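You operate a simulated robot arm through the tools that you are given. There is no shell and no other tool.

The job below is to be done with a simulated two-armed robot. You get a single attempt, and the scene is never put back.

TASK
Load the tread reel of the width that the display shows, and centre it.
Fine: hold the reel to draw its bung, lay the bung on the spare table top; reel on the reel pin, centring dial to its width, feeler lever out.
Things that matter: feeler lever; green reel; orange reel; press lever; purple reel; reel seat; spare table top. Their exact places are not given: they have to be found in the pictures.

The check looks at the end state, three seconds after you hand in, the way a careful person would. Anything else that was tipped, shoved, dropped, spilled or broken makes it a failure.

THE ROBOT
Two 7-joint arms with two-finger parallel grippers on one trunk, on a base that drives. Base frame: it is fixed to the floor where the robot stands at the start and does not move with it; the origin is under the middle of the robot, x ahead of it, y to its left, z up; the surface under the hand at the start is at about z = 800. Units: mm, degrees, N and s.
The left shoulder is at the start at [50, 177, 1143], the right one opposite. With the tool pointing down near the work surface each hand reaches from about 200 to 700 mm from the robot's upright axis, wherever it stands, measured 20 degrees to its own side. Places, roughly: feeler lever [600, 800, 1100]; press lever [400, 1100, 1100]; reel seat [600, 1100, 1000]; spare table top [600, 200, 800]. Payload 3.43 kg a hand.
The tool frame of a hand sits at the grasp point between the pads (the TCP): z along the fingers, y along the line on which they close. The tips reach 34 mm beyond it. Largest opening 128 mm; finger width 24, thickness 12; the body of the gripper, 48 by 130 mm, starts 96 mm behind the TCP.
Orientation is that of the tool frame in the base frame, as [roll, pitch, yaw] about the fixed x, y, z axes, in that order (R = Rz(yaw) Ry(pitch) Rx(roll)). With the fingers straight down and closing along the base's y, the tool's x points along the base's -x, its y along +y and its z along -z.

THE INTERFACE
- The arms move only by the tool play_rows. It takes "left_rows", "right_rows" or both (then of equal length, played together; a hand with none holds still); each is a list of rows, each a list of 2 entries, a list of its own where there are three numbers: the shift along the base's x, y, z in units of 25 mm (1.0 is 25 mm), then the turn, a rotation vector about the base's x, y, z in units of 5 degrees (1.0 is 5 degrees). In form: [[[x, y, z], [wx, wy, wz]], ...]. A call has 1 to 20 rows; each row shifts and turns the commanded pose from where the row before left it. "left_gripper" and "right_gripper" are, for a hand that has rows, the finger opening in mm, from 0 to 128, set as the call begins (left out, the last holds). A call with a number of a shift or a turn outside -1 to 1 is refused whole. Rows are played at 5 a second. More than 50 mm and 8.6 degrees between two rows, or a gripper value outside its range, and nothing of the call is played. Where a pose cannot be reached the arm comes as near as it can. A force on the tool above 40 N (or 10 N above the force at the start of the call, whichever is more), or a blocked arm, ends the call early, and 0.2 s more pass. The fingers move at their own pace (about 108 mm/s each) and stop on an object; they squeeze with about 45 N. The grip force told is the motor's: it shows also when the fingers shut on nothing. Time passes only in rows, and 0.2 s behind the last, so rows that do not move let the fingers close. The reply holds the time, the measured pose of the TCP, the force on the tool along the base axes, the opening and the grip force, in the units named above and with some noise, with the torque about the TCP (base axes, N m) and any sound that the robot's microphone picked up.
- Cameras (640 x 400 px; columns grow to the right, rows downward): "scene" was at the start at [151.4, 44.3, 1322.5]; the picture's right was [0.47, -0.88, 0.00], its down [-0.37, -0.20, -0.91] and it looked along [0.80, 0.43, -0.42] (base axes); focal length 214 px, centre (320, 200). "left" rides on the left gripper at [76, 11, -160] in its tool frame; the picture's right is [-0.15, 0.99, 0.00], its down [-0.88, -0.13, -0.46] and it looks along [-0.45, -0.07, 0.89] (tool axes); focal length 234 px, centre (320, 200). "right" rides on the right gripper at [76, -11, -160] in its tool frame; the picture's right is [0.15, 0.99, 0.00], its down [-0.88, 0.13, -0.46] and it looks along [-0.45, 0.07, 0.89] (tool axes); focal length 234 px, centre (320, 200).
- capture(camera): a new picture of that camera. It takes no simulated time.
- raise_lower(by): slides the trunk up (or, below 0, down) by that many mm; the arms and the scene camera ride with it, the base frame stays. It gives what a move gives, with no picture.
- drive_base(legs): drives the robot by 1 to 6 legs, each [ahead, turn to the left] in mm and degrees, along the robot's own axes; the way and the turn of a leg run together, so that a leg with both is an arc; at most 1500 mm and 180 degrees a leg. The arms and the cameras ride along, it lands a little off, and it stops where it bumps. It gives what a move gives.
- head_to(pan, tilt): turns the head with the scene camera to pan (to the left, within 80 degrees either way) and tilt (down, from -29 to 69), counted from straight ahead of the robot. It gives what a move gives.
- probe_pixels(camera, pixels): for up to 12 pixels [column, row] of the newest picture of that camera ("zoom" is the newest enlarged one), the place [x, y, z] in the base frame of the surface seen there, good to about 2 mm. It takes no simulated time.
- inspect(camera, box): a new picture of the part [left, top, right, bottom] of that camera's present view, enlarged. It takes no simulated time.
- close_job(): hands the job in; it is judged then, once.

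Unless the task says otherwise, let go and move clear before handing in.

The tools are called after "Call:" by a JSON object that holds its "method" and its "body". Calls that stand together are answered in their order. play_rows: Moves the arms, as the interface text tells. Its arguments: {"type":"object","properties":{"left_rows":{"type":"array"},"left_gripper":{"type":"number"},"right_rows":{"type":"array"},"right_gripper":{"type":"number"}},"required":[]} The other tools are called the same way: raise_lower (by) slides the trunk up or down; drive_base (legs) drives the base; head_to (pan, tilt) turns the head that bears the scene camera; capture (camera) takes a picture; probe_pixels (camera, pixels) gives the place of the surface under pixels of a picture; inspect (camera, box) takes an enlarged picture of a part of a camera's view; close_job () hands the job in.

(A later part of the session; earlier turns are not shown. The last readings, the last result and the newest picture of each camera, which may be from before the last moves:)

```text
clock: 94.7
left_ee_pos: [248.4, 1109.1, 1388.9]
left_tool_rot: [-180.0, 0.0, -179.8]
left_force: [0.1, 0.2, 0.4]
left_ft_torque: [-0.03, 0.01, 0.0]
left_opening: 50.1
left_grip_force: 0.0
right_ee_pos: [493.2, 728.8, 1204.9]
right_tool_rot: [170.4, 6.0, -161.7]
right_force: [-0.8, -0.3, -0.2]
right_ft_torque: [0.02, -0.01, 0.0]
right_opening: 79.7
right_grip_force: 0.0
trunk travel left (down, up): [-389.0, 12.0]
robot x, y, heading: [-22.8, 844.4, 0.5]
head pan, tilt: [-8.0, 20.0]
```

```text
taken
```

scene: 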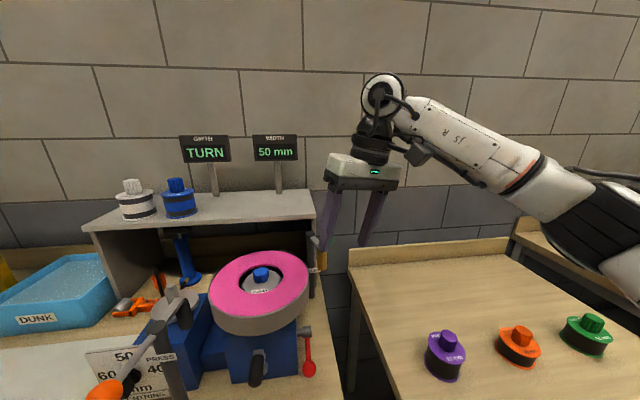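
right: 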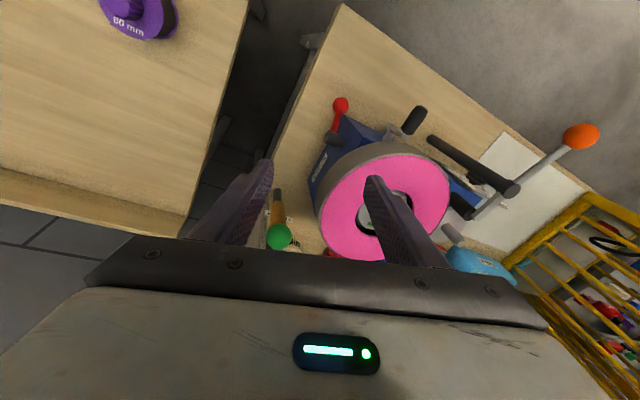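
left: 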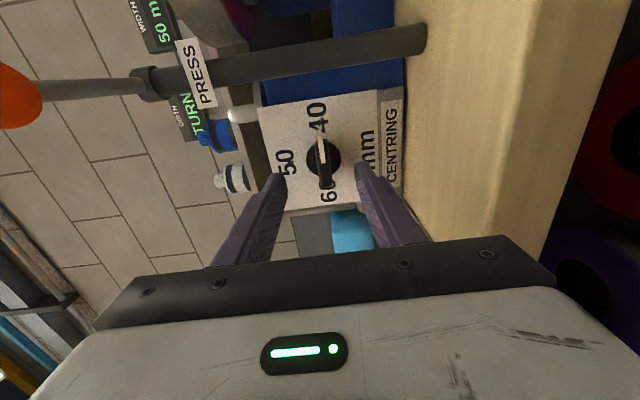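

Call:
{"method": "inspect", "body": {"camera": "right", "box": [220, 150, 380, 270]}}

Call:
{"method": "probe_pixels", "body": {"camera": "right", "pixels": [[279, 237], [272, 232], [278, 205], [277, 215], [285, 243], [335, 200]]}}

Call:
{"method": "inspect", "body": {"camera": "scene", "box": [280, 200, 350, 310]}}

```text
3.33 times, centred on (300, 210) of right
```

zoom: 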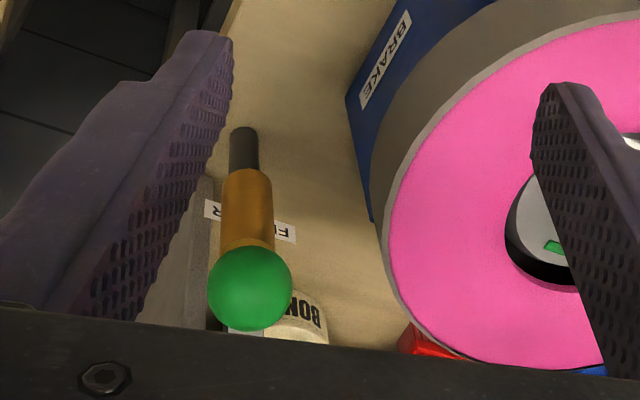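

```text
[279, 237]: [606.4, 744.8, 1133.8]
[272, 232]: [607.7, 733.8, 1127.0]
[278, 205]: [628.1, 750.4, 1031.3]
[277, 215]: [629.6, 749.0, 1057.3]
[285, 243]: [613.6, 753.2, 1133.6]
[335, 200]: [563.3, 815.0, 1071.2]
```

```text
3.64 times, centred on (315, 255) of scene
```

zoom: 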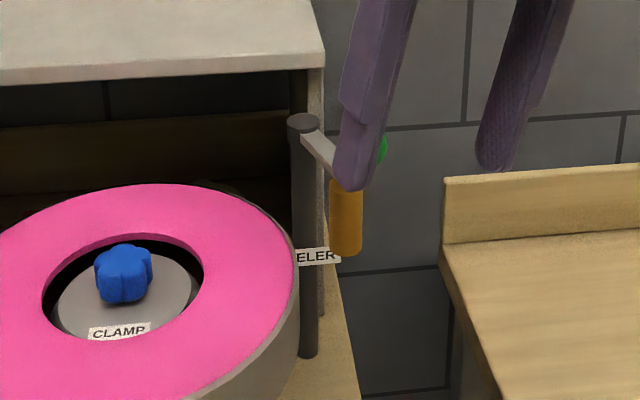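

The feeler is out: ball now at about (613,746), lever swung ~39° to its stop. I'll straighten the right hand and pull it back before driving to the reel table.

Call:
{"method": "play_rows", "body": {"right_rows": [[[-1, 0, 0.4], [-0.55, 0.13, -0.9]], [[-1, 0, 0.4], [-0.55, 0.13, -0.9]], [[-1, 0, 0.4], [-0.55, 0.13, -0.9]], [[-1, 0, 0.4], [-0.55, 0.13, -0.95]], [[-1, 0, 0.4], [0, 0, 0]], [[-1, 0, 0.4], [0, 0, 0]], [[-1, 0, 0], [0, 0, 0]]], "right_gripper": 128}}

```text
clock: 96.3
left_ee_pos: [250.0, 1108.9, 1388.2]
left_tool_rot: [180.0, 0.0, -179.9]
left_force: [0.7, 0.2, -0.6]
left_ft_torque: [-0.01, -0.03, 0.02]
left_opening: 49.9
left_grip_force: 0.0
right_ee_pos: [317.8, 729.8, 1266.5]
right_tool_rot: [-179.3, 1.7, -179.2]
right_force: [0.0, 0.8, -0.4]
right_ft_torque: [0.02, -0.02, 0.02]
right_opening: 127.8
right_grip_force: 0.1
trunk travel left (down, up): [-389.0, 12.0]
robot x, y, heading: [-22.5, 839.9, 0.5]
head pan, tilt: [-8.0, 20.0]
```

Both arms are retracted and clear. Now drive back to in front of the reel table (near the start place).

Call:
{"method": "drive_base", "body": {"legs": [[0, -90], [835, 0], [0, 90]]}}

Call:
{"method": "head_to", "body": {"pan": 0, "tilt": 42}}

Call:
{"method": "capture", "body": {"camera": "scene"}}

```text
clock: 108.4
left_ee_pos: [261.9, 282.4, 1388.2]
left_tool_rot: [-180.0, 0.1, -179.1]
left_force: [0.6, 0.0, -0.3]
left_ft_torque: [-0.02, 0.01, 0.01]
left_opening: 49.9
left_grip_force: 0.1
right_ee_pos: [337.2, -96.6, 1266.0]
right_tool_rot: [-179.0, 1.7, -178.4]
right_force: [-0.7, -0.1, 0.3]
right_ft_torque: [-0.01, 0.04, -0.02]
right_opening: 127.9
right_grip_force: 0.0
trunk travel left (down, up): [-389.0, 12.0]
robot x, y, heading: [-8.3, 9.7, 1.0]
head pan, tilt: [-8.0, 20.0]
```

```text
clock: 109.2
left_ee_pos: [262.1, 281.6, 1386.7]
left_tool_rot: [-180.0, 0.0, -179.1]
left_force: [-0.2, 0.4, -1.0]
left_ft_torque: [0.02, -0.04, 0.0]
left_opening: 50.2
left_grip_force: 0.1
right_ee_pos: [336.3, -96.2, 1266.0]
right_tool_rot: [-179.0, 1.7, -178.4]
right_force: [0.3, 0.4, 0.6]
right_ft_torque: [-0.03, -0.01, -0.02]
right_opening: 128.0
right_grip_force: 0.0
trunk travel left (down, up): [-389.0, 12.0]
robot x, y, heading: [-2.6, 13.7, 1.1]
head pan, tilt: [0.0, 42.0]
```

```text
taken
```

scene: 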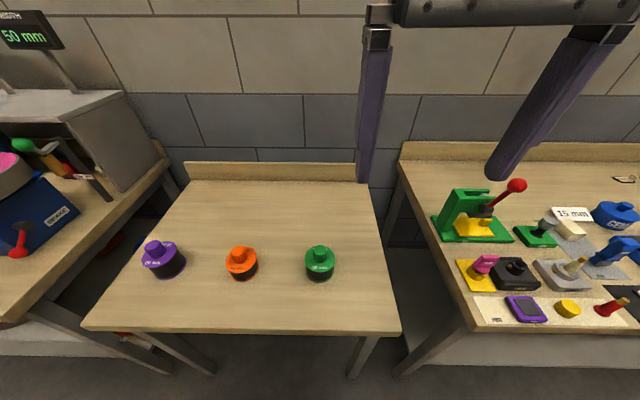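

The green reel is at (320,263). I'll lower the trunk 100 mm and measure it more precisely.

Call:
{"method": "raise_lower", "body": {"by": -150}}

Call:
{"method": "capture", "body": {"camera": "scene"}}

Call:
{"method": "inspect", "body": {"camera": "scene", "box": [280, 210, 360, 290]}}

```text
clock: 111.0
left_ee_pos: [263.6, 282.4, 1238.4]
left_tool_rot: [-180.0, 0.0, -179.2]
left_force: [0.1, -0.5, -0.2]
left_ft_torque: [0.01, -0.04, 0.03]
left_opening: 50.0
left_grip_force: 0.1
right_ee_pos: [336.1, -97.0, 1117.1]
right_tool_rot: [-179.1, 1.6, -178.4]
right_force: [-0.2, 0.9, 0.2]
right_ft_torque: [0.04, 0.03, 0.02]
right_opening: 127.9
right_grip_force: 0.2
trunk travel left (down, up): [-239.0, 162.0]
robot x, y, heading: [-4.8, 11.1, 1.1]
head pan, tilt: [0.0, 42.0]
```

```text
taken
```

scene: 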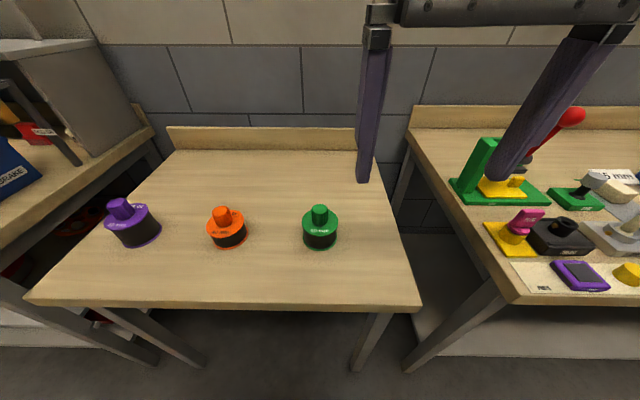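

```text
5.00 times, centred on (320, 250) of scene
```

zoom: 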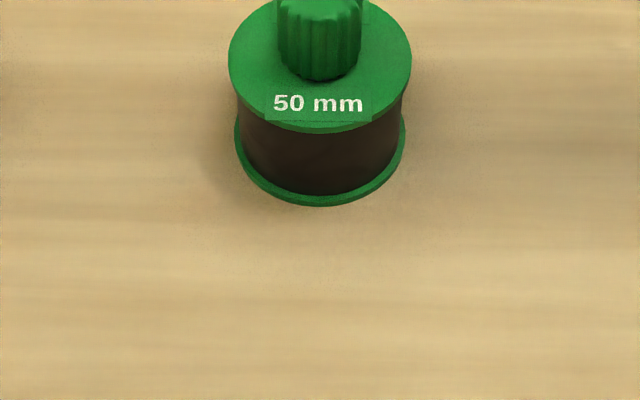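

Call:
{"method": "inspect", "body": {"camera": "scene", "box": [290, 195, 350, 260]}}

Call:
{"method": "probe_pixels", "body": {"camera": "zoom", "pixels": [[320, 75], [270, 75], [365, 75], [320, 105], [320, 135], [150, 200], [485, 200], [180, 185], [460, 185], [320, 310], [320, 340], [320, 265]]}}

Call:
{"method": "probe_pixels", "body": {"camera": "scene", "pixels": [[320, 300], [320, 295], [60, 280], [400, 295], [380, 200], [250, 150], [300, 220], [340, 220], [270, 270], [390, 250]]}}

```text
6.15 times, centred on (320, 228) of scene
```

zoom: 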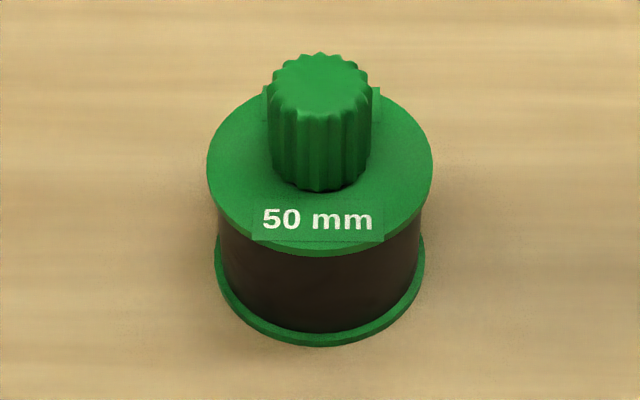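

```text
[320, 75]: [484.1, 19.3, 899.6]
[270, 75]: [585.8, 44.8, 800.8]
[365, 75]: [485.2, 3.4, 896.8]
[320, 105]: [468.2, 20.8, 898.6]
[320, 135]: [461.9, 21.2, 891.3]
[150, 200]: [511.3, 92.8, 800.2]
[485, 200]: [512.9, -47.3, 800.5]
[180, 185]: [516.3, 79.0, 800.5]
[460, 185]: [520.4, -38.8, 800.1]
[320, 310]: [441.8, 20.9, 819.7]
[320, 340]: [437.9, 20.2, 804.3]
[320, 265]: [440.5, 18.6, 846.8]
```

```text
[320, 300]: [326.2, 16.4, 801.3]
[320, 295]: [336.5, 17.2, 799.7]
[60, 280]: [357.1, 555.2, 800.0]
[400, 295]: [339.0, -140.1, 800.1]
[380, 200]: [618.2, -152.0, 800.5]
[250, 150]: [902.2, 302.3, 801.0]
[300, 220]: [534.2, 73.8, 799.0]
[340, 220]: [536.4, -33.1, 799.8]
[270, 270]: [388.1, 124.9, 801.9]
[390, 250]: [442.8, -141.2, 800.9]
```

Green reel measures: axis ≈(480.5,19.5), flange radius ≈43, tread radius ≈40, height 60, knob ø37 up to z=900; table edge x≈325. I'll back the base a little and bring the left hand in a forward-down tilt from the front-left to hold the reel.

Call:
{"method": "drive_base", "body": {"legs": [[-60, 0]]}}

Call:
{"method": "play_rows", "body": {"left_rows": [[[0.4, -0.1, -0.5], [0, -0.95, 0]], [[0.4, -0.1, -0.5], [0, -0.95, 0]], [[0.4, -0.1, -0.5], [0, -0.95, 0]], [[0.4, -0.1, -0.5], [0, -0.95, 0]], [[0.4, -0.1, -0.5], [0, -0.95, 0]], [[0.4, -0.1, -0.5], [0, -0.95, 0]], [[0.4, -0.1, -0.5], [0, -0.95, 0]], [[0.4, -0.1, -0.5], [0, -0.95, 0]], [[0.4, -0.1, -0.5], [0, -0.95, 0]], [[0.4, -0.1, -0.5], [0, -0.95, 0]], [[0.4, -0.1, -0.5], [0, -0.95, 0]], [[0.4, -0.1, -0.5], [0, -0.95, 0]]], "left_gripper": 128}}

```text
clock: 112.0
left_ee_pos: [202.1, 281.1, 1237.7]
left_tool_rot: [-179.9, 0.0, -179.0]
left_force: [0.0, 0.3, 0.0]
left_ft_torque: [-0.03, -0.05, 0.01]
left_opening: 50.0
left_grip_force: 0.1
right_ee_pos: [275.7, -97.9, 1118.5]
right_tool_rot: [-179.0, 1.7, -178.4]
right_force: [-0.2, -0.7, -0.3]
right_ft_torque: [-0.01, -0.02, 0.04]
right_opening: 127.9
right_grip_force: 0.0
trunk travel left (down, up): [-239.0, 162.0]
robot x, y, heading: [-67.7, 10.8, 1.4]
head pan, tilt: [0.0, 42.0]
```

```text
clock: 114.6
left_ee_pos: [338.8, 251.3, 1103.0]
left_tool_rot: [-178.5, 56.9, -178.3]
left_force: [0.8, -0.1, 0.6]
left_ft_torque: [-0.02, -0.02, -0.03]
left_opening: 128.4
left_grip_force: 0.1
left hand out of reach, approached as far as the arm can: row 12
right_ee_pos: [276.2, -98.1, 1116.4]
right_tool_rot: [-179.1, 1.7, -178.4]
right_force: [0.1, -0.1, -0.1]
right_ft_torque: [0.0, -0.01, 0.0]
right_opening: 127.9
right_grip_force: 0.0
trunk travel left (down, up): [-239.0, 162.0]
robot x, y, heading: [-63.2, 7.4, 1.2]
head pan, tilt: [0.0, 42.0]
```

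Now yaw −45° while moving to the pre-grasp (403,97,902).

Call:
{"method": "play_rows", "body": {"left_rows": [[[0.287, -0.688, -0.893], [0, 0, -1]], [[0.287, -0.688, -0.893], [0, 0, -1]], [[0.287, -0.688, -0.893], [0, 0, -1]], [[0.287, -0.688, -0.893], [0, 0, -1]], [[0.287, -0.688, -0.893], [0, 0, -1]], [[0.287, -0.688, -0.893], [0, 0, -1]], [[0.287, -0.688, -0.893], [0, 0, -1]], [[0.287, -0.688, -0.893], [0, 0, -1]], [[0.287, -0.688, -0.893], [0, 0, -1]]]}}

Call:
{"method": "capture", "body": {"camera": "scene"}}

Call:
{"method": "capture", "body": {"camera": "left"}}

```text
clock: 116.6
left_ee_pos: [414.8, 96.3, 912.4]
left_tool_rot: [-178.4, 57.1, 136.8]
left_force: [1.3, -0.6, 0.7]
left_ft_torque: [-0.03, 0.0, 0.0]
left_opening: 127.9
left_grip_force: 0.1
left hand out of reach, approached as far as the arm can: row 1, 2
right_ee_pos: [276.9, -98.5, 1116.7]
right_tool_rot: [-179.1, 1.7, -178.4]
right_force: [1.0, 0.8, -0.2]
right_ft_torque: [-0.03, 0.02, 0.01]
right_opening: 128.0
right_grip_force: 0.1
trunk travel left (down, up): [-239.0, 162.0]
robot x, y, heading: [-60.5, 9.2, 1.1]
head pan, tilt: [0.0, 42.0]
```

```text
taken
```

scene: 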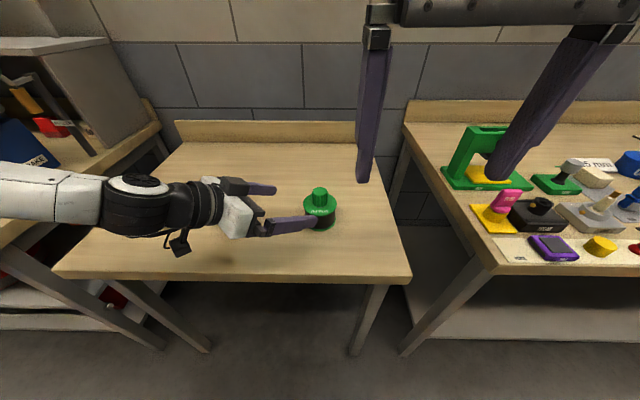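

```text
taken
```

left: 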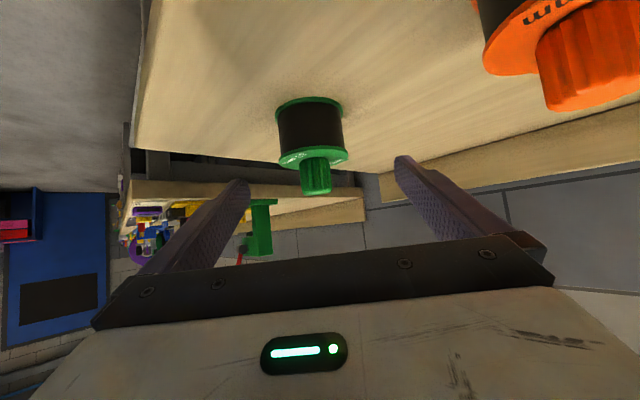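

The tool axis is (0.593,−0.595,−0.543) and the reel lies ahead between the fingers. I'll correct the offset and advance along the tool axis in two stages.

Call:
{"method": "play_rows", "body": {"left_rows": [[[-0.43, 0, -0.4], [0, 0, 0]], [[0.474, -0.476, -0.434], [0, 0, 0]], [[0.474, -0.476, -0.434], [0, 0, 0]], [[0.474, -0.476, -0.434], [0, 0, 0]], [[0.474, -0.476, -0.434], [0, 0, 0]], [[0.474, -0.476, -0.434], [0, 0, 0]]]}}

Call:
{"method": "capture", "body": {"camera": "left"}}

Call:
{"method": "inspect", "body": {"camera": "scene", "box": [200, 150, 380, 270]}}

```text
clock: 118.0
left_ee_pos: [467.4, 44.7, 872.3]
left_tool_rot: [-178.5, 56.7, 136.7]
left_force: [0.0, -0.5, 0.0]
left_ft_torque: [0.0, 0.0, -0.01]
left_opening: 128.3
left_grip_force: 0.0
left hand out of reach, approached as far as the arm can: row 5, 6
right_ee_pos: [277.6, -98.3, 1116.3]
right_tool_rot: [-179.1, 1.6, -178.4]
right_force: [0.9, -0.8, 0.6]
right_ft_torque: [0.02, -0.02, 0.02]
right_opening: 127.8
right_grip_force: 0.1
trunk travel left (down, up): [-239.0, 162.0]
robot x, y, heading: [-65.7, 8.4, 1.1]
head pan, tilt: [0.0, 42.0]
```

```text
taken
```

left: 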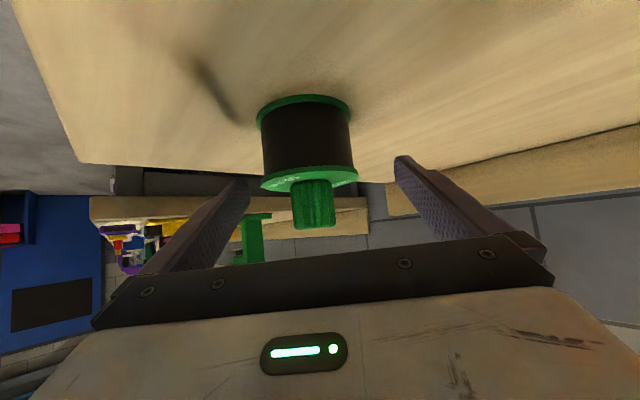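

```text
3.33 times, centred on (290, 210) of scene
```

zoom: 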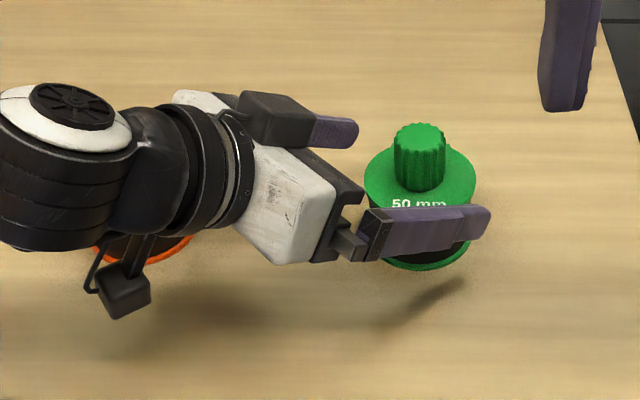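

The last rows were out of reach (arm limit). I'll lower the trunk 38 mm, bringing the hand to the right height, and then advance horizontally.

Call:
{"method": "raise_lower", "body": {"by": -39}}

Call:
{"method": "play_rows", "body": {"left_rows": [[[0.25, -0.4, 0], [0, 0, 0.5]], [[0.25, -0.4, 0], [0, 0, 0.5]]]}}

```text
clock: 118.8
left_ee_pos: [466.8, 44.9, 833.5]
left_tool_rot: [-178.5, 56.7, 136.6]
left_force: [0.1, 0.5, 0.2]
left_ft_torque: [-0.04, -0.01, -0.05]
left_opening: 128.0
left_grip_force: 0.1
right_ee_pos: [276.7, -97.8, 1077.6]
right_tool_rot: [-179.1, 1.7, -178.4]
right_force: [-0.4, 0.2, 0.5]
right_ft_torque: [0.0, -0.05, -0.02]
right_opening: 128.2
right_grip_force: 0.0
trunk travel left (down, up): [-200.0, 201.0]
robot x, y, heading: [-60.4, 8.0, 1.2]
head pan, tilt: [0.0, 42.0]
```

```text
clock: 119.4
left_ee_pos: [471.9, 43.0, 844.0]
left_tool_rot: [-178.6, 56.8, 141.8]
left_force: [0.4, 0.7, 0.4]
left_ft_torque: [0.0, 0.01, 0.01]
left_opening: 127.9
left_grip_force: 0.1
left hand out of reach, approached as far as the arm can: row 1, 2
right_ee_pos: [277.5, -98.4, 1078.5]
right_tool_rot: [-179.0, 1.7, -178.3]
right_force: [0.6, 0.3, -0.4]
right_ft_torque: [-0.02, -0.01, 0.02]
right_opening: 128.1
right_grip_force: 0.1
trunk travel left (down, up): [-200.0, 201.0]
robot x, y, heading: [-63.0, 8.5, 1.1]
head pan, tilt: [0.0, 42.0]
```

Still limited. I'll reduce the hand's yaw (toward pointing straight ahead), which should relax the arm, keeping the position before advancing.

Call:
{"method": "play_rows", "body": {"left_rows": [[[-0.1, 0, 0], [0, 0, 1]], [[-0.1, 0, 0], [0, 0, 1]], [[-0.1, 0, 0], [0, 0, 1]], [[-0.1, 0, 0], [0, 0, 1]]]}}

Call:
{"method": "capture", "body": {"camera": "scene"}}

```text
clock: 120.4
left_ee_pos: [455.0, 78.2, 863.9]
left_tool_rot: [-178.4, 56.8, 161.8]
left_force: [-0.2, -0.6, 0.2]
left_ft_torque: [0.02, 0.02, -0.02]
left_opening: 128.0
left_grip_force: 0.1
left hand out of reach, approached as far as the arm can: row 1, 2, 3, 4
right_ee_pos: [276.2, -98.8, 1078.3]
right_tool_rot: [-179.1, 1.7, -178.5]
right_force: [0.5, 0.0, -0.2]
right_ft_torque: [0.01, 0.02, 0.03]
right_opening: 128.2
right_grip_force: 0.1
trunk travel left (down, up): [-200.0, 201.0]
robot x, y, heading: [-60.1, 7.6, 1.3]
head pan, tilt: [0.0, 42.0]
```

```text
taken
```

scene: 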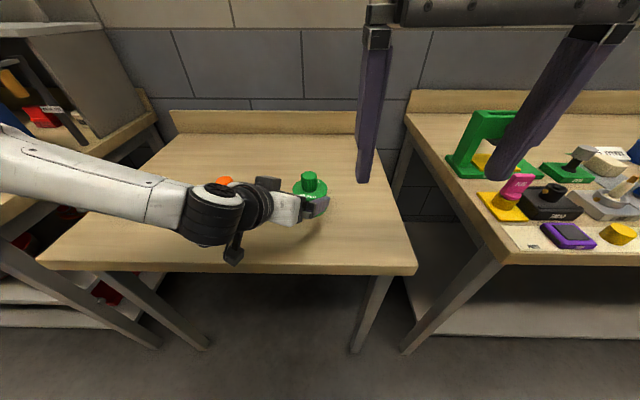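

The wrist's upward bend is the limit with the shoulder this high; a lower trunk will fix it. I'll lift the left hand back and up with yaw restored, then lower the trunk by 120 mm.

Call:
{"method": "play_rows", "body": {"left_rows": [[[-0.3, 0.18, 0.9], [0, 0, -1]], [[-0.3, 0.18, 0.9], [0, 0, -1]], [[-0.3, 0.18, 0.9], [0, 0, -1]], [[-0.3, 0.18, 0.9], [0, 0, -1]], [[-0.3, 0.18, 0.9], [0, 0, -1]], [[-0.3, 0.18, 0.9], [0, 0, 0]]]}}

Call:
{"method": "raise_lower", "body": {"by": -120}}

Call:
{"method": "capture", "body": {"camera": "scene"}}

```text
clock: 121.8
left_ee_pos: [417.2, 104.6, 995.9]
left_tool_rot: [-179.2, 57.8, 136.8]
left_force: [0.5, -0.5, 0.9]
left_ft_torque: [-0.03, 0.02, -0.01]
left_opening: 127.9
left_grip_force: 0.0
left hand out of reach, approached as far as the arm can: row 6
right_ee_pos: [277.4, -97.5, 1078.2]
right_tool_rot: [-179.1, 1.7, -178.3]
right_force: [0.7, 0.3, 0.2]
right_ft_torque: [-0.02, 0.03, 0.01]
right_opening: 128.1
right_grip_force: 0.0
trunk travel left (down, up): [-200.0, 201.0]
robot x, y, heading: [-65.4, 12.3, 1.3]
head pan, tilt: [0.0, 42.0]
```

```text
clock: 123.3
left_ee_pos: [415.9, 102.5, 875.3]
left_tool_rot: [-179.3, 57.6, 136.9]
left_force: [-0.8, 0.3, 0.4]
left_ft_torque: [0.0, -0.02, -0.04]
left_opening: 128.1
left_grip_force: 0.1
right_ee_pos: [275.7, -98.5, 956.3]
right_tool_rot: [-179.1, 1.7, -178.4]
right_force: [0.0, -0.2, -0.5]
right_ft_torque: [-0.03, 0.01, 0.05]
right_opening: 128.1
right_grip_force: 0.0
trunk travel left (down, up): [-80.0, 321.0]
robot x, y, heading: [-64.6, 7.8, 1.1]
head pan, tilt: [0.0, 42.0]
```

```text
taken
```

scene: 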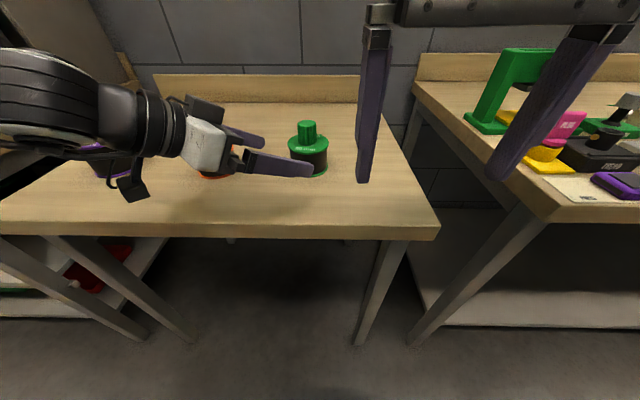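

Now the arm has more freedom. I'll align and advance along the tool axis to the reel.

Call:
{"method": "play_rows", "body": {"left_rows": [[[0.375, -0.637, -0.135], [0, 0, 0]], [[0.375, -0.637, -0.135], [0, 0, 0]], [[0.375, -0.637, -0.135], [0, 0, 0]]]}}

Call:
{"method": "capture", "body": {"camera": "left"}}

```text
clock: 124.1
left_ee_pos: [445.1, 56.1, 865.6]
left_tool_rot: [-179.2, 57.7, 136.9]
left_force: [0.0, 0.5, -0.1]
left_ft_torque: [-0.03, 0.02, -0.02]
left_opening: 127.9
left_grip_force: 0.1
right_ee_pos: [276.5, -98.1, 957.5]
right_tool_rot: [-179.0, 1.7, -178.4]
right_force: [-0.4, -0.1, -0.2]
right_ft_torque: [-0.02, 0.0, -0.02]
right_opening: 127.7
right_grip_force: 0.1
trunk travel left (down, up): [-80.0, 321.0]
robot x, y, heading: [-67.5, 11.4, 1.3]
head pan, tilt: [0.0, 42.0]
```

```text
taken
```

left: 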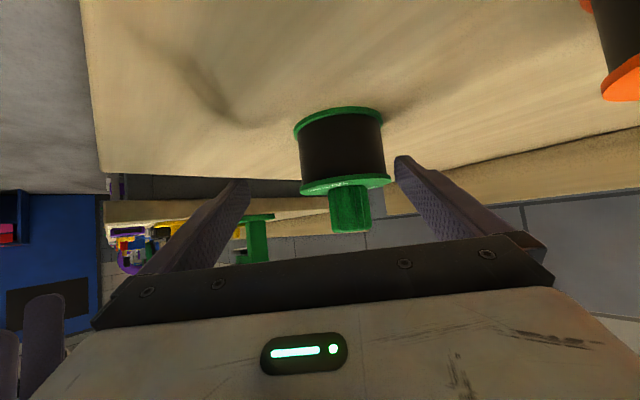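

I'll verify the reel's position with the left camera by probing it.

Call:
{"method": "probe_pixels", "body": {"camera": "left", "pixels": [[305, 150], [342, 150], [380, 150], [348, 210], [345, 183], [305, 186], [388, 180], [335, 210], [368, 210]]}}

Call:
{"method": "play_rows", "body": {"left_rows": [[[0.486, -0.469, -0.429], [0, 0, 0]]]}}

```text
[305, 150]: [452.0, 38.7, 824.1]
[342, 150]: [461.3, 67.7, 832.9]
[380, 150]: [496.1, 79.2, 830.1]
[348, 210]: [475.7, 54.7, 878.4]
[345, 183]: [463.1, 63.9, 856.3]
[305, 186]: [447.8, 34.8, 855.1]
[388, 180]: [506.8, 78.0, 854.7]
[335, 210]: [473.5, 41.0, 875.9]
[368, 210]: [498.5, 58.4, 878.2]
```

```text
clock: 124.5
left_ee_pos: [457.7, 43.9, 854.2]
left_tool_rot: [-179.1, 57.7, 137.0]
left_force: [1.4, 0.7, -0.9]
left_ft_torque: [-0.01, -0.01, 0.06]
left_opening: 128.2
left_grip_force: 0.2
right_ee_pos: [278.4, -99.1, 958.0]
right_tool_rot: [-179.1, 1.6, -178.4]
right_force: [0.2, 0.2, 1.0]
right_ft_torque: [-0.01, 0.0, -0.02]
right_opening: 127.9
right_grip_force: 0.1
trunk travel left (down, up): [-80.0, 321.0]
robot x, y, heading: [-62.3, 10.9, 1.0]
head pan, tilt: [0.0, 42.0]
```

The reel now measures near (489,43), so it was nudged ~25 mm earlier by a finger; it's still upright. I'll re-measure with the scene camera.

Call:
{"method": "inspect", "body": {"camera": "scene", "box": [250, 100, 370, 200]}}

Call:
{"method": "capture", "body": {"camera": "left"}}

```text
4.00 times, centred on (310, 150) of scene
```

zoom: 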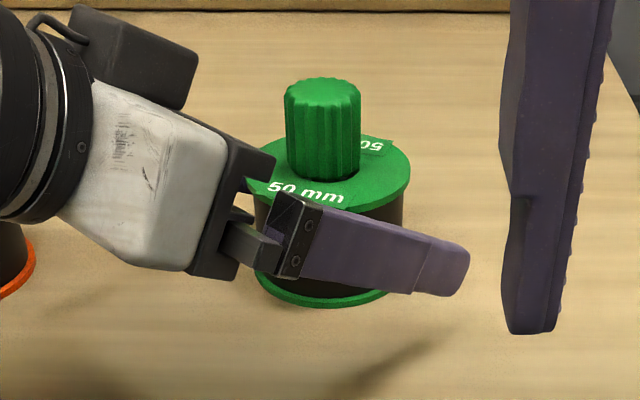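

```text
taken
```

left: 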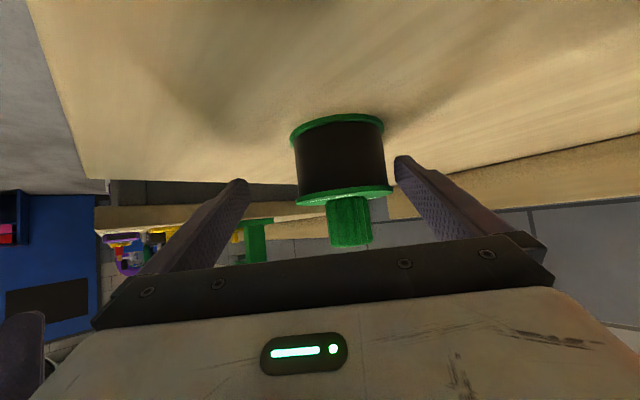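

Call:
{"method": "probe_pixels", "body": {"camera": "zoom", "pixels": [[322, 95], [322, 120], [322, 150], [288, 110], [358, 110], [322, 88], [405, 180], [335, 295], [322, 175]]}}

Call:
{"method": "probe_pixels", "body": {"camera": "left", "pixels": [[300, 160], [320, 160], [340, 160], [360, 160], [380, 160], [350, 225], [332, 225], [368, 225], [300, 195], [390, 190], [345, 196], [320, 196]]}}

```text
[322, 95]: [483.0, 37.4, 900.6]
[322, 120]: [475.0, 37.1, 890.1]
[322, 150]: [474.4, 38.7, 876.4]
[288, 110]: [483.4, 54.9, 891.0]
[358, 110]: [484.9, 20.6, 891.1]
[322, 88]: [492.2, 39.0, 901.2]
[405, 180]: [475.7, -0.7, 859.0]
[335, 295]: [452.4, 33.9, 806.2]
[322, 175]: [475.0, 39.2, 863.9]
```

```text
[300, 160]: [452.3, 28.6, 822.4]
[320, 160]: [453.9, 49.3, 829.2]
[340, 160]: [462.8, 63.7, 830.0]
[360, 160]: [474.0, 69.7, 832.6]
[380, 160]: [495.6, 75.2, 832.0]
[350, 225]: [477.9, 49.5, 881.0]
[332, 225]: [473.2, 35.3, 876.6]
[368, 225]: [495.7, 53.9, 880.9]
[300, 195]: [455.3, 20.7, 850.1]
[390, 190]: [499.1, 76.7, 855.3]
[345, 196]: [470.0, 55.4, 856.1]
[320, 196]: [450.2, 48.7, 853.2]
```

The reel axis is now about (492.5,37.5). I'll shift laterally by (12.7,14.9) first, then advance 36 mm along the tool axis.

Call:
{"method": "play_rows", "body": {"left_rows": [[[0.26, 0.3, 0], [0, 0, 0]], [[0.25, 0.3, 0], [0, 0, 0]]]}}

Call:
{"method": "play_rows", "body": {"left_rows": [[[0.29, -0.285, -0.27], [0, 0, 0]], [[0.29, -0.285, -0.27], [0, 0, 0]], [[0.29, -0.285, -0.27], [0, 0, 0]]]}}

Call:
{"method": "capture", "body": {"camera": "left"}}

Call:
{"method": "inspect", "body": {"camera": "scene", "box": [230, 90, 370, 200]}}

```text
clock: 125.1
left_ee_pos: [469.9, 58.1, 854.6]
left_tool_rot: [-179.3, 57.7, 136.8]
left_force: [-0.7, 0.5, 0.5]
left_ft_torque: [-0.01, 0.02, -0.03]
left_opening: 128.0
left_grip_force: 0.0
right_ee_pos: [277.2, -98.8, 957.8]
right_tool_rot: [-179.1, 1.6, -178.4]
right_force: [0.0, 0.1, -0.1]
right_ft_torque: [0.0, -0.03, -0.02]
right_opening: 127.7
right_grip_force: 0.0
trunk travel left (down, up): [-80.0, 321.0]
robot x, y, heading: [-62.9, 12.2, 1.1]
head pan, tilt: [0.0, 42.0]
```

```text
clock: 125.9
left_ee_pos: [492.1, 37.2, 834.4]
left_tool_rot: [-179.3, 57.7, 136.8]
left_force: [0.4, -0.4, 0.7]
left_ft_torque: [-0.01, 0.0, 0.0]
left_opening: 128.1
left_grip_force: 0.0
right_ee_pos: [278.0, -97.9, 957.3]
right_tool_rot: [-179.0, 1.7, -178.4]
right_force: [-0.1, 0.3, -0.3]
right_ft_torque: [0.0, 0.02, 0.01]
right_opening: 128.1
right_grip_force: 0.1
trunk travel left (down, up): [-80.0, 321.0]
robot x, y, heading: [-62.3, 10.8, 1.1]
head pan, tilt: [0.0, 42.0]
```

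```text
taken
```

left: 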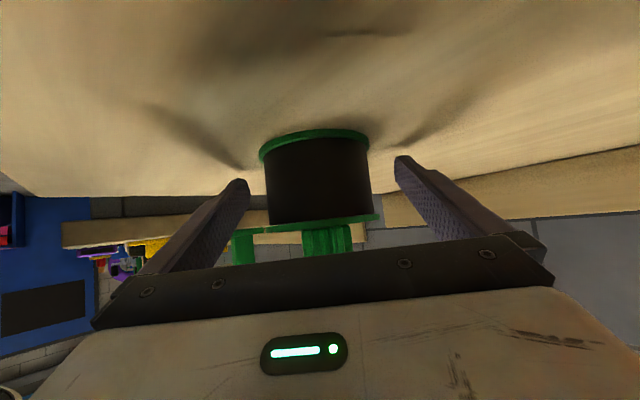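

```text
3.64 times, centred on (300, 145) of scene
```

zoom: 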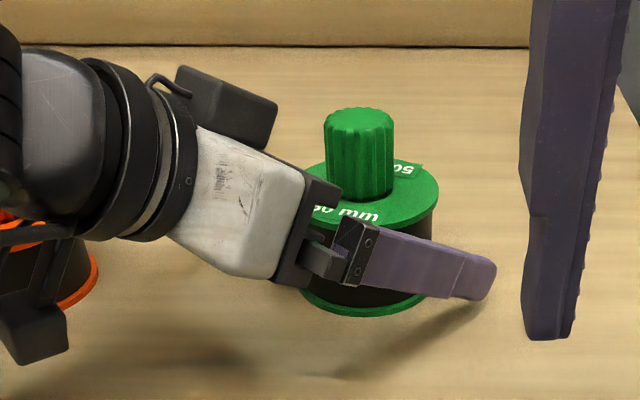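

The reel is centred between the fingers. Close the left hand on it.

Call:
{"method": "play_rows", "body": {"left_rows": [[[0, 0, 0], [0, 0, 0]], [[0, 0, 0], [0, 0, 0]], [[0, 0, 0], [0, 0, 0]]], "left_gripper": 60}}

Call:
{"method": "inspect", "body": {"camera": "scene", "box": [230, 90, 370, 200]}}

Call:
{"method": "probe_pixels", "body": {"camera": "zoom", "pixels": [[358, 120], [358, 150], [330, 150], [390, 150], [358, 180], [358, 112], [420, 230], [440, 195]]}}

```text
clock: 126.7
left_ee_pos: [491.1, 36.4, 835.0]
left_tool_rot: [-179.3, 57.7, 136.9]
left_force: [0.2, -2.6, 1.1]
left_ft_torque: [0.07, -0.15, -0.06]
left_opening: 90.5
left_grip_force: 44.9
right_ee_pos: [277.7, -98.0, 957.1]
right_tool_rot: [-179.1, 1.7, -178.4]
right_force: [0.1, 0.5, -0.3]
right_ft_torque: [0.01, 0.0, 0.02]
right_opening: 128.0
right_grip_force: 0.0
trunk travel left (down, up): [-80.0, 321.0]
robot x, y, heading: [-63.3, 10.4, 1.2]
head pan, tilt: [0.0, 42.0]
```

```text
3.64 times, centred on (300, 145) of scene
```

zoom: 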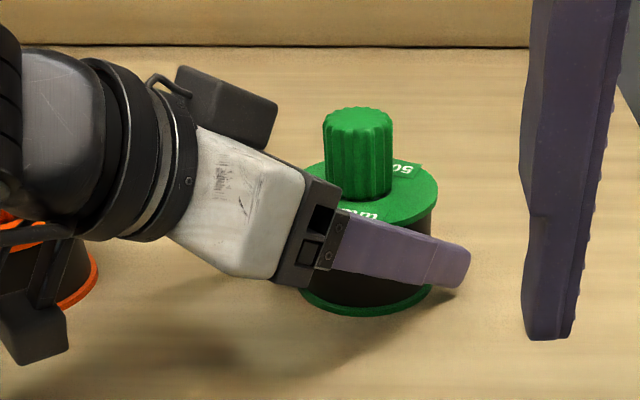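

```text
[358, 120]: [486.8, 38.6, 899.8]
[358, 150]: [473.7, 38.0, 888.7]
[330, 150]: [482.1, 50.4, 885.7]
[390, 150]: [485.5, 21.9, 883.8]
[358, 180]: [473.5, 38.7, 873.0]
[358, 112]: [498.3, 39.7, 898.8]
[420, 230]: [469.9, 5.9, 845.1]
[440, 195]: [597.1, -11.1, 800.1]
```

The reel is held (opening 90.5, 45 N); knob axis ≈(492,37). Now bring the right hand, tilted 20° forward and yawed 20°, above the knob.

Call:
{"method": "play_rows", "body": {"right_rows": [[[0.8, 0.4, 0.4], [0, -0.9, 0]], [[0.8, 0.4, 0.4], [0, -0.9, 0]], [[0.8, 0.4, 0.4], [0, -0.9, 0]], [[0.8, 0.4, 0.4], [0, -0.9, 0]], [[0.9, 0.6, 0], [0, 0, 0.9]], [[0.9, 0.6, 0], [0, 0, 0.9]], [[0.9, 0.6, 0], [0, 0, 0.9]], [[0.9, 0.6, 0], [0, 0, 0.9]]], "right_gripper": 64}}

Call:
{"method": "capture", "body": {"camera": "right"}}

Call:
{"method": "capture", "body": {"camera": "scene"}}

```text
clock: 128.5
left_ee_pos: [490.2, 38.2, 833.5]
left_tool_rot: [-179.3, 57.7, 136.8]
left_force: [0.0, 0.2, 1.4]
left_ft_torque: [0.21, -0.17, 0.08]
left_opening: 90.3
left_grip_force: 45.8
right_ee_pos: [447.2, 3.0, 998.0]
right_tool_rot: [-178.6, 19.6, -160.2]
right_force: [0.0, -0.2, -2.3]
right_ft_torque: [-0.02, 0.0, 0.04]
right_opening: 64.0
right_grip_force: 0.0
trunk travel left (down, up): [-80.0, 321.0]
robot x, y, heading: [-65.8, 8.8, 1.1]
head pan, tilt: [0.0, 42.0]
```

```text
taken
```

right: 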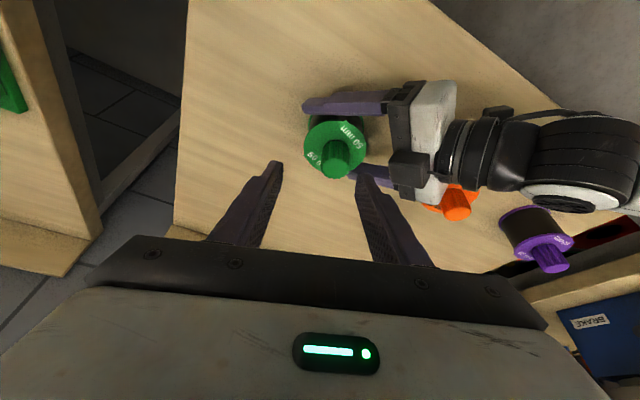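

```text
taken
```

scene: 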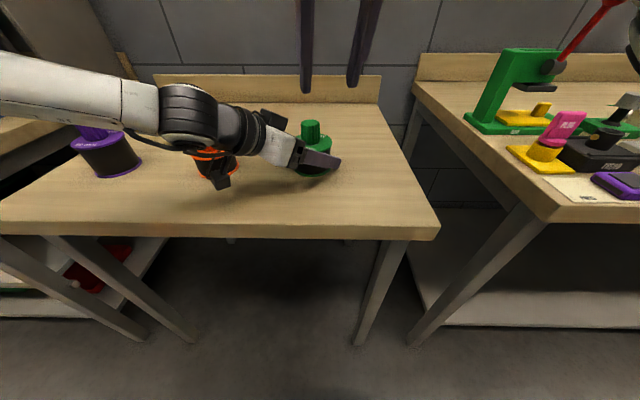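

Right camera shows the knob at (337,155). Move over it to (492,37,975) and re-check.

Call:
{"method": "play_rows", "body": {"right_rows": [[[0.9, 0.68, -0.2], [0, 0, 0]], [[0.9, 0.68, -0.7], [0, 0, 0]]]}}

Call:
{"method": "capture", "body": {"camera": "right"}}

Call:
{"method": "capture", "body": {"camera": "scene"}}

```text
clock: 129.1
left_ee_pos: [490.3, 37.9, 833.6]
left_tool_rot: [-179.2, 57.7, 136.8]
left_force: [-0.5, 1.3, 2.6]
left_ft_torque: [0.24, -0.19, 0.02]
left_opening: 90.4
left_grip_force: 45.1
right_ee_pos: [491.6, 36.9, 975.6]
right_tool_rot: [-178.6, 19.6, -160.3]
right_force: [0.0, -0.6, 0.3]
right_ft_torque: [0.03, 0.01, 0.0]
right_opening: 63.9
right_grip_force: 0.1
trunk travel left (down, up): [-80.0, 321.0]
robot x, y, heading: [-64.9, 11.0, 1.3]
head pan, tilt: [0.0, 42.0]
```

```text
taken
```

right: 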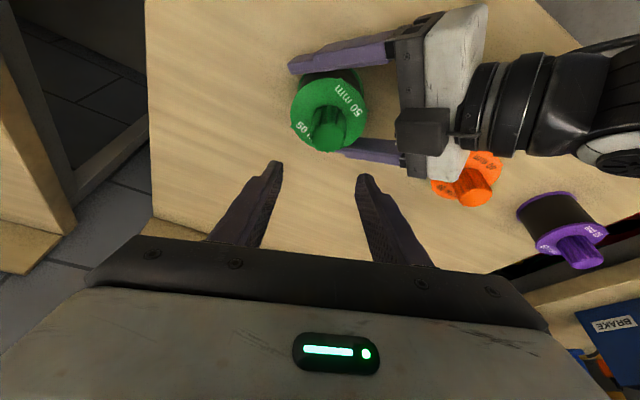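

```text
taken
```

scene: 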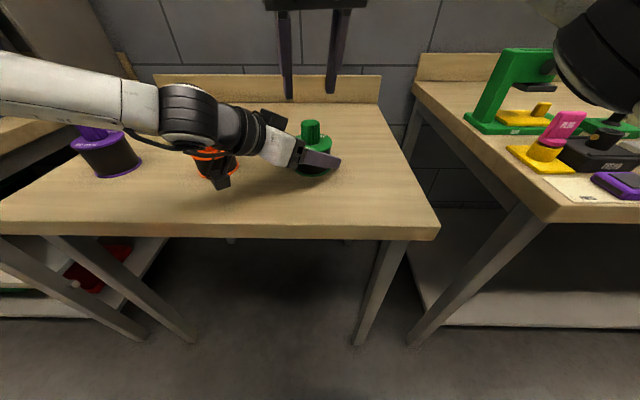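

Probe the knob from the right camera to verify its centre.

Call:
{"method": "inspect", "body": {"camera": "right", "box": [280, 60, 400, 170]}}

Call:
{"method": "probe_pixels", "body": {"camera": "zoom", "pixels": [[250, 270], [215, 270], [290, 270], [250, 240], [250, 300], [270, 230], [235, 290], [265, 260]]}}

```text
3.64 times, centred on (340, 115) of right
```

zoom: 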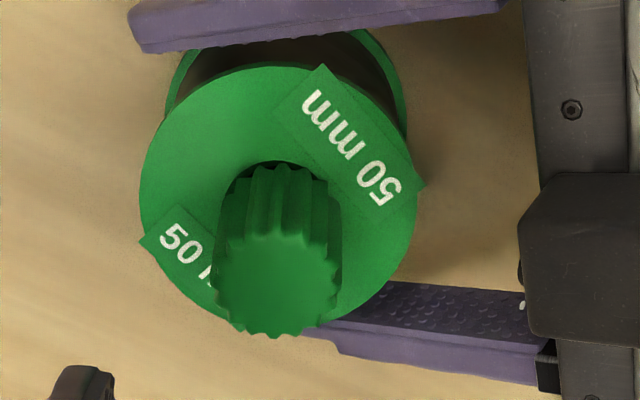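

```text
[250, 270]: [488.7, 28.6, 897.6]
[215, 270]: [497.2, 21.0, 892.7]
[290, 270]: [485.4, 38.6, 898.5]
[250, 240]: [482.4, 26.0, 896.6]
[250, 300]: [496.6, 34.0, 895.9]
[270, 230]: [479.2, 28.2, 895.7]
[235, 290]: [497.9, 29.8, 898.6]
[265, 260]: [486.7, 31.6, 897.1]
```

Knob centre ≈(490.5,36.5). Lower the right hand onto it at (488,35.5,899).

Call:
{"method": "play_rows", "body": {"right_rows": [[[-0.04, -0.015, -0.75], [0, 0, 0]], [[-0.04, -0.015, -0.75], [0, 0, 0]], [[-0.03, -0.015, -0.75], [0, 0, 0]], [[-0.03, -0.01, -0.8], [0, 0, 0]]]}}

Call:
{"method": "inspect", "body": {"camera": "scene", "box": [230, 60, 390, 190]}}

Call:
{"method": "capture", "body": {"camera": "right"}}

```text
clock: 130.1
left_ee_pos: [490.1, 37.2, 834.6]
left_tool_rot: [-179.4, 57.6, 136.7]
left_force: [0.0, 1.7, 2.7]
left_ft_torque: [0.23, -0.26, 0.02]
left_opening: 89.7
left_grip_force: 45.1
right_ee_pos: [487.6, 36.6, 897.7]
right_tool_rot: [-178.6, 19.7, -160.4]
right_force: [-0.4, 0.1, 0.1]
right_ft_torque: [-0.03, 0.0, -0.01]
right_opening: 64.2
right_grip_force: 0.0
trunk travel left (down, up): [-80.0, 321.0]
robot x, y, heading: [-63.7, 9.2, 1.0]
head pan, tilt: [0.0, 42.0]
```

```text
3.08 times, centred on (310, 125) of scene
```

zoom: 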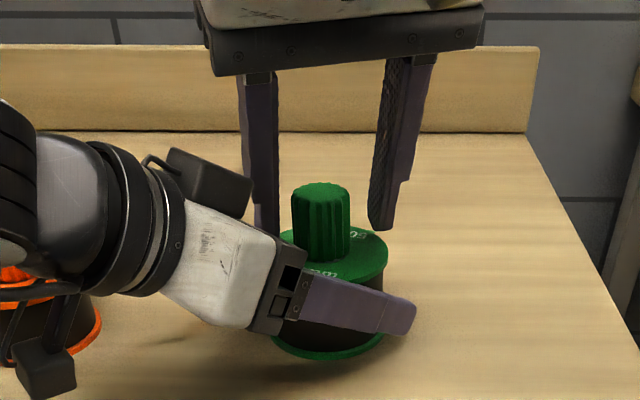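

```text
taken
```

right: 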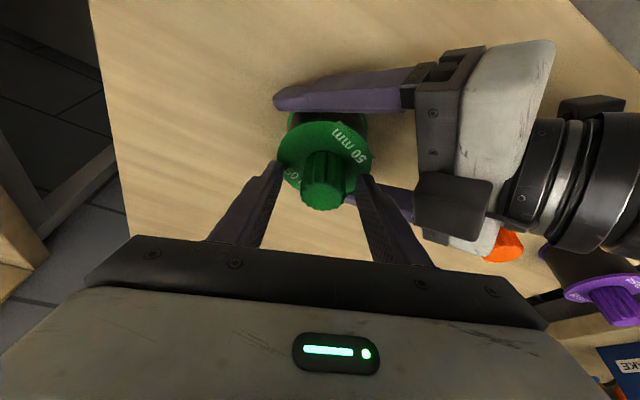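

The knob is between the right fingers. Close on it.

Call:
{"method": "play_rows", "body": {"right_rows": [[[0, 0, 0], [0, 0, 0]], [[0, 0, 0], [0, 0, 0]]], "right_gripper": 20}}

Call:
{"method": "play_rows", "body": {"right_rows": [[[0, 0, 0.2], [0, 0, 0]], [[0, 0, 0.2], [0, 0, 0]]]}}

Call:
{"method": "inspect", "body": {"camera": "scene", "box": [230, 60, 390, 190]}}

```text
clock: 130.7
left_ee_pos: [491.3, 37.1, 834.7]
left_tool_rot: [-179.3, 57.8, 136.9]
left_force: [2.2, -0.5, 3.4]
left_ft_torque: [0.29, -0.26, 0.04]
left_opening: 90.3
left_grip_force: 44.7
right_ee_pos: [488.0, 34.9, 899.3]
right_tool_rot: [-178.8, 19.6, -160.4]
right_force: [-0.8, 2.9, 0.4]
right_ft_torque: [0.21, 0.1, 0.05]
right_opening: 35.3
right_grip_force: 45.5
trunk travel left (down, up): [-80.0, 321.0]
robot x, y, heading: [-64.3, 10.3, 0.9]
head pan, tilt: [0.0, 42.0]
```

```text
clock: 131.3
left_ee_pos: [491.2, 36.8, 835.0]
left_tool_rot: [-179.3, 57.7, 136.7]
left_force: [2.5, -4.8, 3.7]
left_ft_torque: [0.24, -0.12, -0.01]
left_opening: 90.2
left_grip_force: 45.1
right_ee_pos: [488.6, 35.0, 908.3]
right_tool_rot: [-178.7, 19.7, -160.3]
right_force: [-3.5, 4.0, -1.3]
right_ft_torque: [0.25, 0.19, 0.03]
right_opening: 35.3
right_grip_force: 44.9
trunk travel left (down, up): [-80.0, 321.0]
robot x, y, heading: [-66.1, 10.8, 1.2]
head pan, tilt: [0.0, 42.0]
```

```text
3.08 times, centred on (310, 125) of scene
```

zoom: 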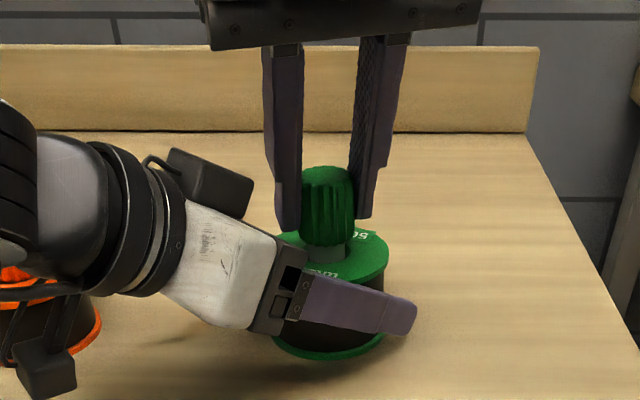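

The bung is coming out (grey stem visible at (330,250)) with tiny forces. Continue straight up.

Call:
{"method": "play_rows", "body": {"right_rows": [[[0, 0, 0.4], [0, 0, 0]], [[0, 0, 0.4], [0, 0, 0]], [[0, 0, 0.4], [0, 0, 0]], [[0, 0, 0.4], [0, 0, 0]], [[0, 0, 0.4], [0, 0, 0]]]}}

Call:
{"method": "inspect", "body": {"camera": "scene", "box": [230, 40, 390, 190]}}

```text
clock: 132.5
left_ee_pos: [489.3, 36.0, 834.5]
left_tool_rot: [-179.3, 57.8, 136.8]
left_force: [-1.4, -2.2, 4.5]
left_ft_torque: [0.11, -0.25, -0.04]
left_opening: 90.2
left_grip_force: 44.9
right_ee_pos: [488.5, 34.0, 958.7]
right_tool_rot: [-178.6, 19.7, -160.4]
right_force: [0.0, 0.7, -1.5]
right_ft_torque: [0.0, -0.01, -0.01]
right_opening: 34.9
right_grip_force: 44.8
trunk travel left (down, up): [-80.0, 321.0]
robot x, y, heading: [-64.0, 9.1, 1.1]
head pan, tilt: [0.0, 42.0]
```

```text
2.67 times, centred on (310, 115) of scene
```

zoom: 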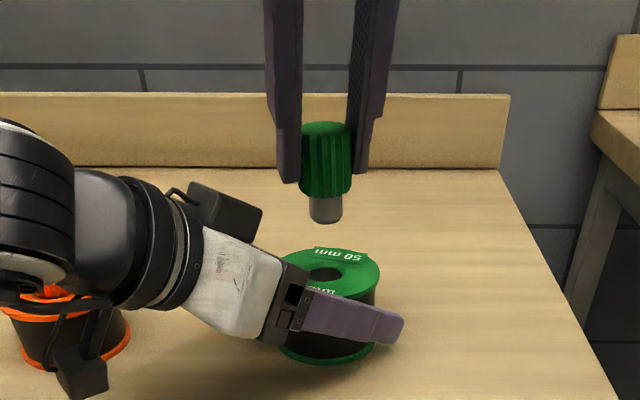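

The bung is fully out: stem bottom at about zoom (326,220). I'll measure its stem length and the table area where I'll set it.

Call:
{"method": "probe_pixels", "body": {"camera": "zoom", "pixels": [[325, 215], [325, 219], [325, 205], [325, 195], [325, 170], [312, 210], [340, 210], [325, 275], [450, 300], [520, 380], [480, 230]]}}

Call:
{"method": "capture", "body": {"camera": "right"}}

```text
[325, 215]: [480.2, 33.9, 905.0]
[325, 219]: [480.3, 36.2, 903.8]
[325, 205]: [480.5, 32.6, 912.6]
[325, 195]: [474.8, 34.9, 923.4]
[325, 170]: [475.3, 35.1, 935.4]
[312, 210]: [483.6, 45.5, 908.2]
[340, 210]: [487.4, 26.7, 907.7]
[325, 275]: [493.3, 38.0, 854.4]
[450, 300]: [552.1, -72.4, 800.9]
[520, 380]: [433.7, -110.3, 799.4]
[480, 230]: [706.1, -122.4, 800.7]
```

```text
taken
```

right: 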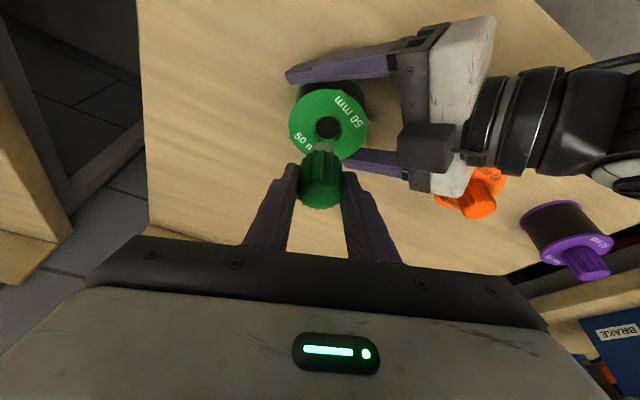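

Stem bottom is 56.7 mm below the TCP. I'll move the bung over clear table at about (540,−91) and lower it to just above the surface.

Call:
{"method": "play_rows", "body": {"right_rows": [[[0.41, -1, 0], [0, 0, 0]], [[0.41, -1, 0], [0, 0, 0]], [[0.41, -1, 0], [0, 0, 0]], [[0.41, -1, 0], [0, 0, 0]], [[0.41, -1, 0], [0, 0, 0]], [[0, 0, -1], [0, 0, 0]], [[0, 0, -1], [0, 0, 0]], [[0, 0, -1], [0, 0, 0]], [[0, 0, -0.8], [0, 0, 0]]]}}

Call:
{"method": "inspect", "body": {"camera": "scene", "box": [260, 60, 420, 190]}}

```text
clock: 134.5
left_ee_pos: [491.2, 36.4, 833.9]
left_tool_rot: [-179.4, 57.8, 136.8]
left_force: [-1.4, 1.7, 4.8]
left_ft_torque: [0.27, -0.22, 0.07]
left_opening: 90.4
left_grip_force: 45.2
right_ee_pos: [539.4, -90.4, 862.9]
right_tool_rot: [-178.5, 19.8, -160.3]
right_force: [0.0, -0.3, -1.3]
right_ft_torque: [0.02, -0.04, -0.02]
right_opening: 34.6
right_grip_force: 45.3
trunk travel left (down, up): [-80.0, 321.0]
robot x, y, heading: [-62.3, 8.2, 1.1]
head pan, tilt: [0.0, 42.0]
```

```text
3.08 times, centred on (340, 125) of scene
```

zoom: 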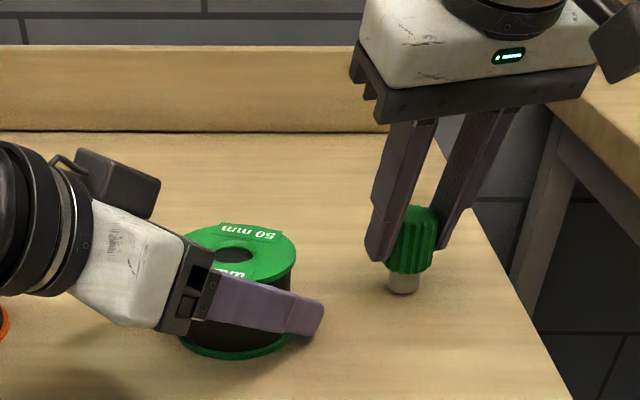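

The stem is just above the table. Step down gently until contact is felt.

Call:
{"method": "play_rows", "body": {"right_rows": [[[0, 0, -0.08], [0, 0, 0]], [[0, 0, -0.08], [0, 0, 0]], [[0, 0, 0], [0, 0, 0]]]}}

```text
clock: 135.3
left_ee_pos: [490.2, 37.4, 833.4]
left_tool_rot: [-179.4, 57.8, 136.8]
left_force: [0.7, -0.8, 0.7]
left_ft_torque: [0.15, -0.17, -0.02]
left_opening: 90.1
left_grip_force: 44.9
right_ee_pos: [538.5, -90.2, 861.5]
right_tool_rot: [-178.5, 19.8, -160.4]
right_force: [-3.4, -1.4, 11.6]
right_ft_torque: [0.0, 0.15, 0.04]
right_opening: 34.6
right_grip_force: 45.4
trunk travel left (down, up): [-80.0, 321.0]
robot x, y, heading: [-62.6, 9.5, 1.0]
head pan, tilt: [0.0, 42.0]
```

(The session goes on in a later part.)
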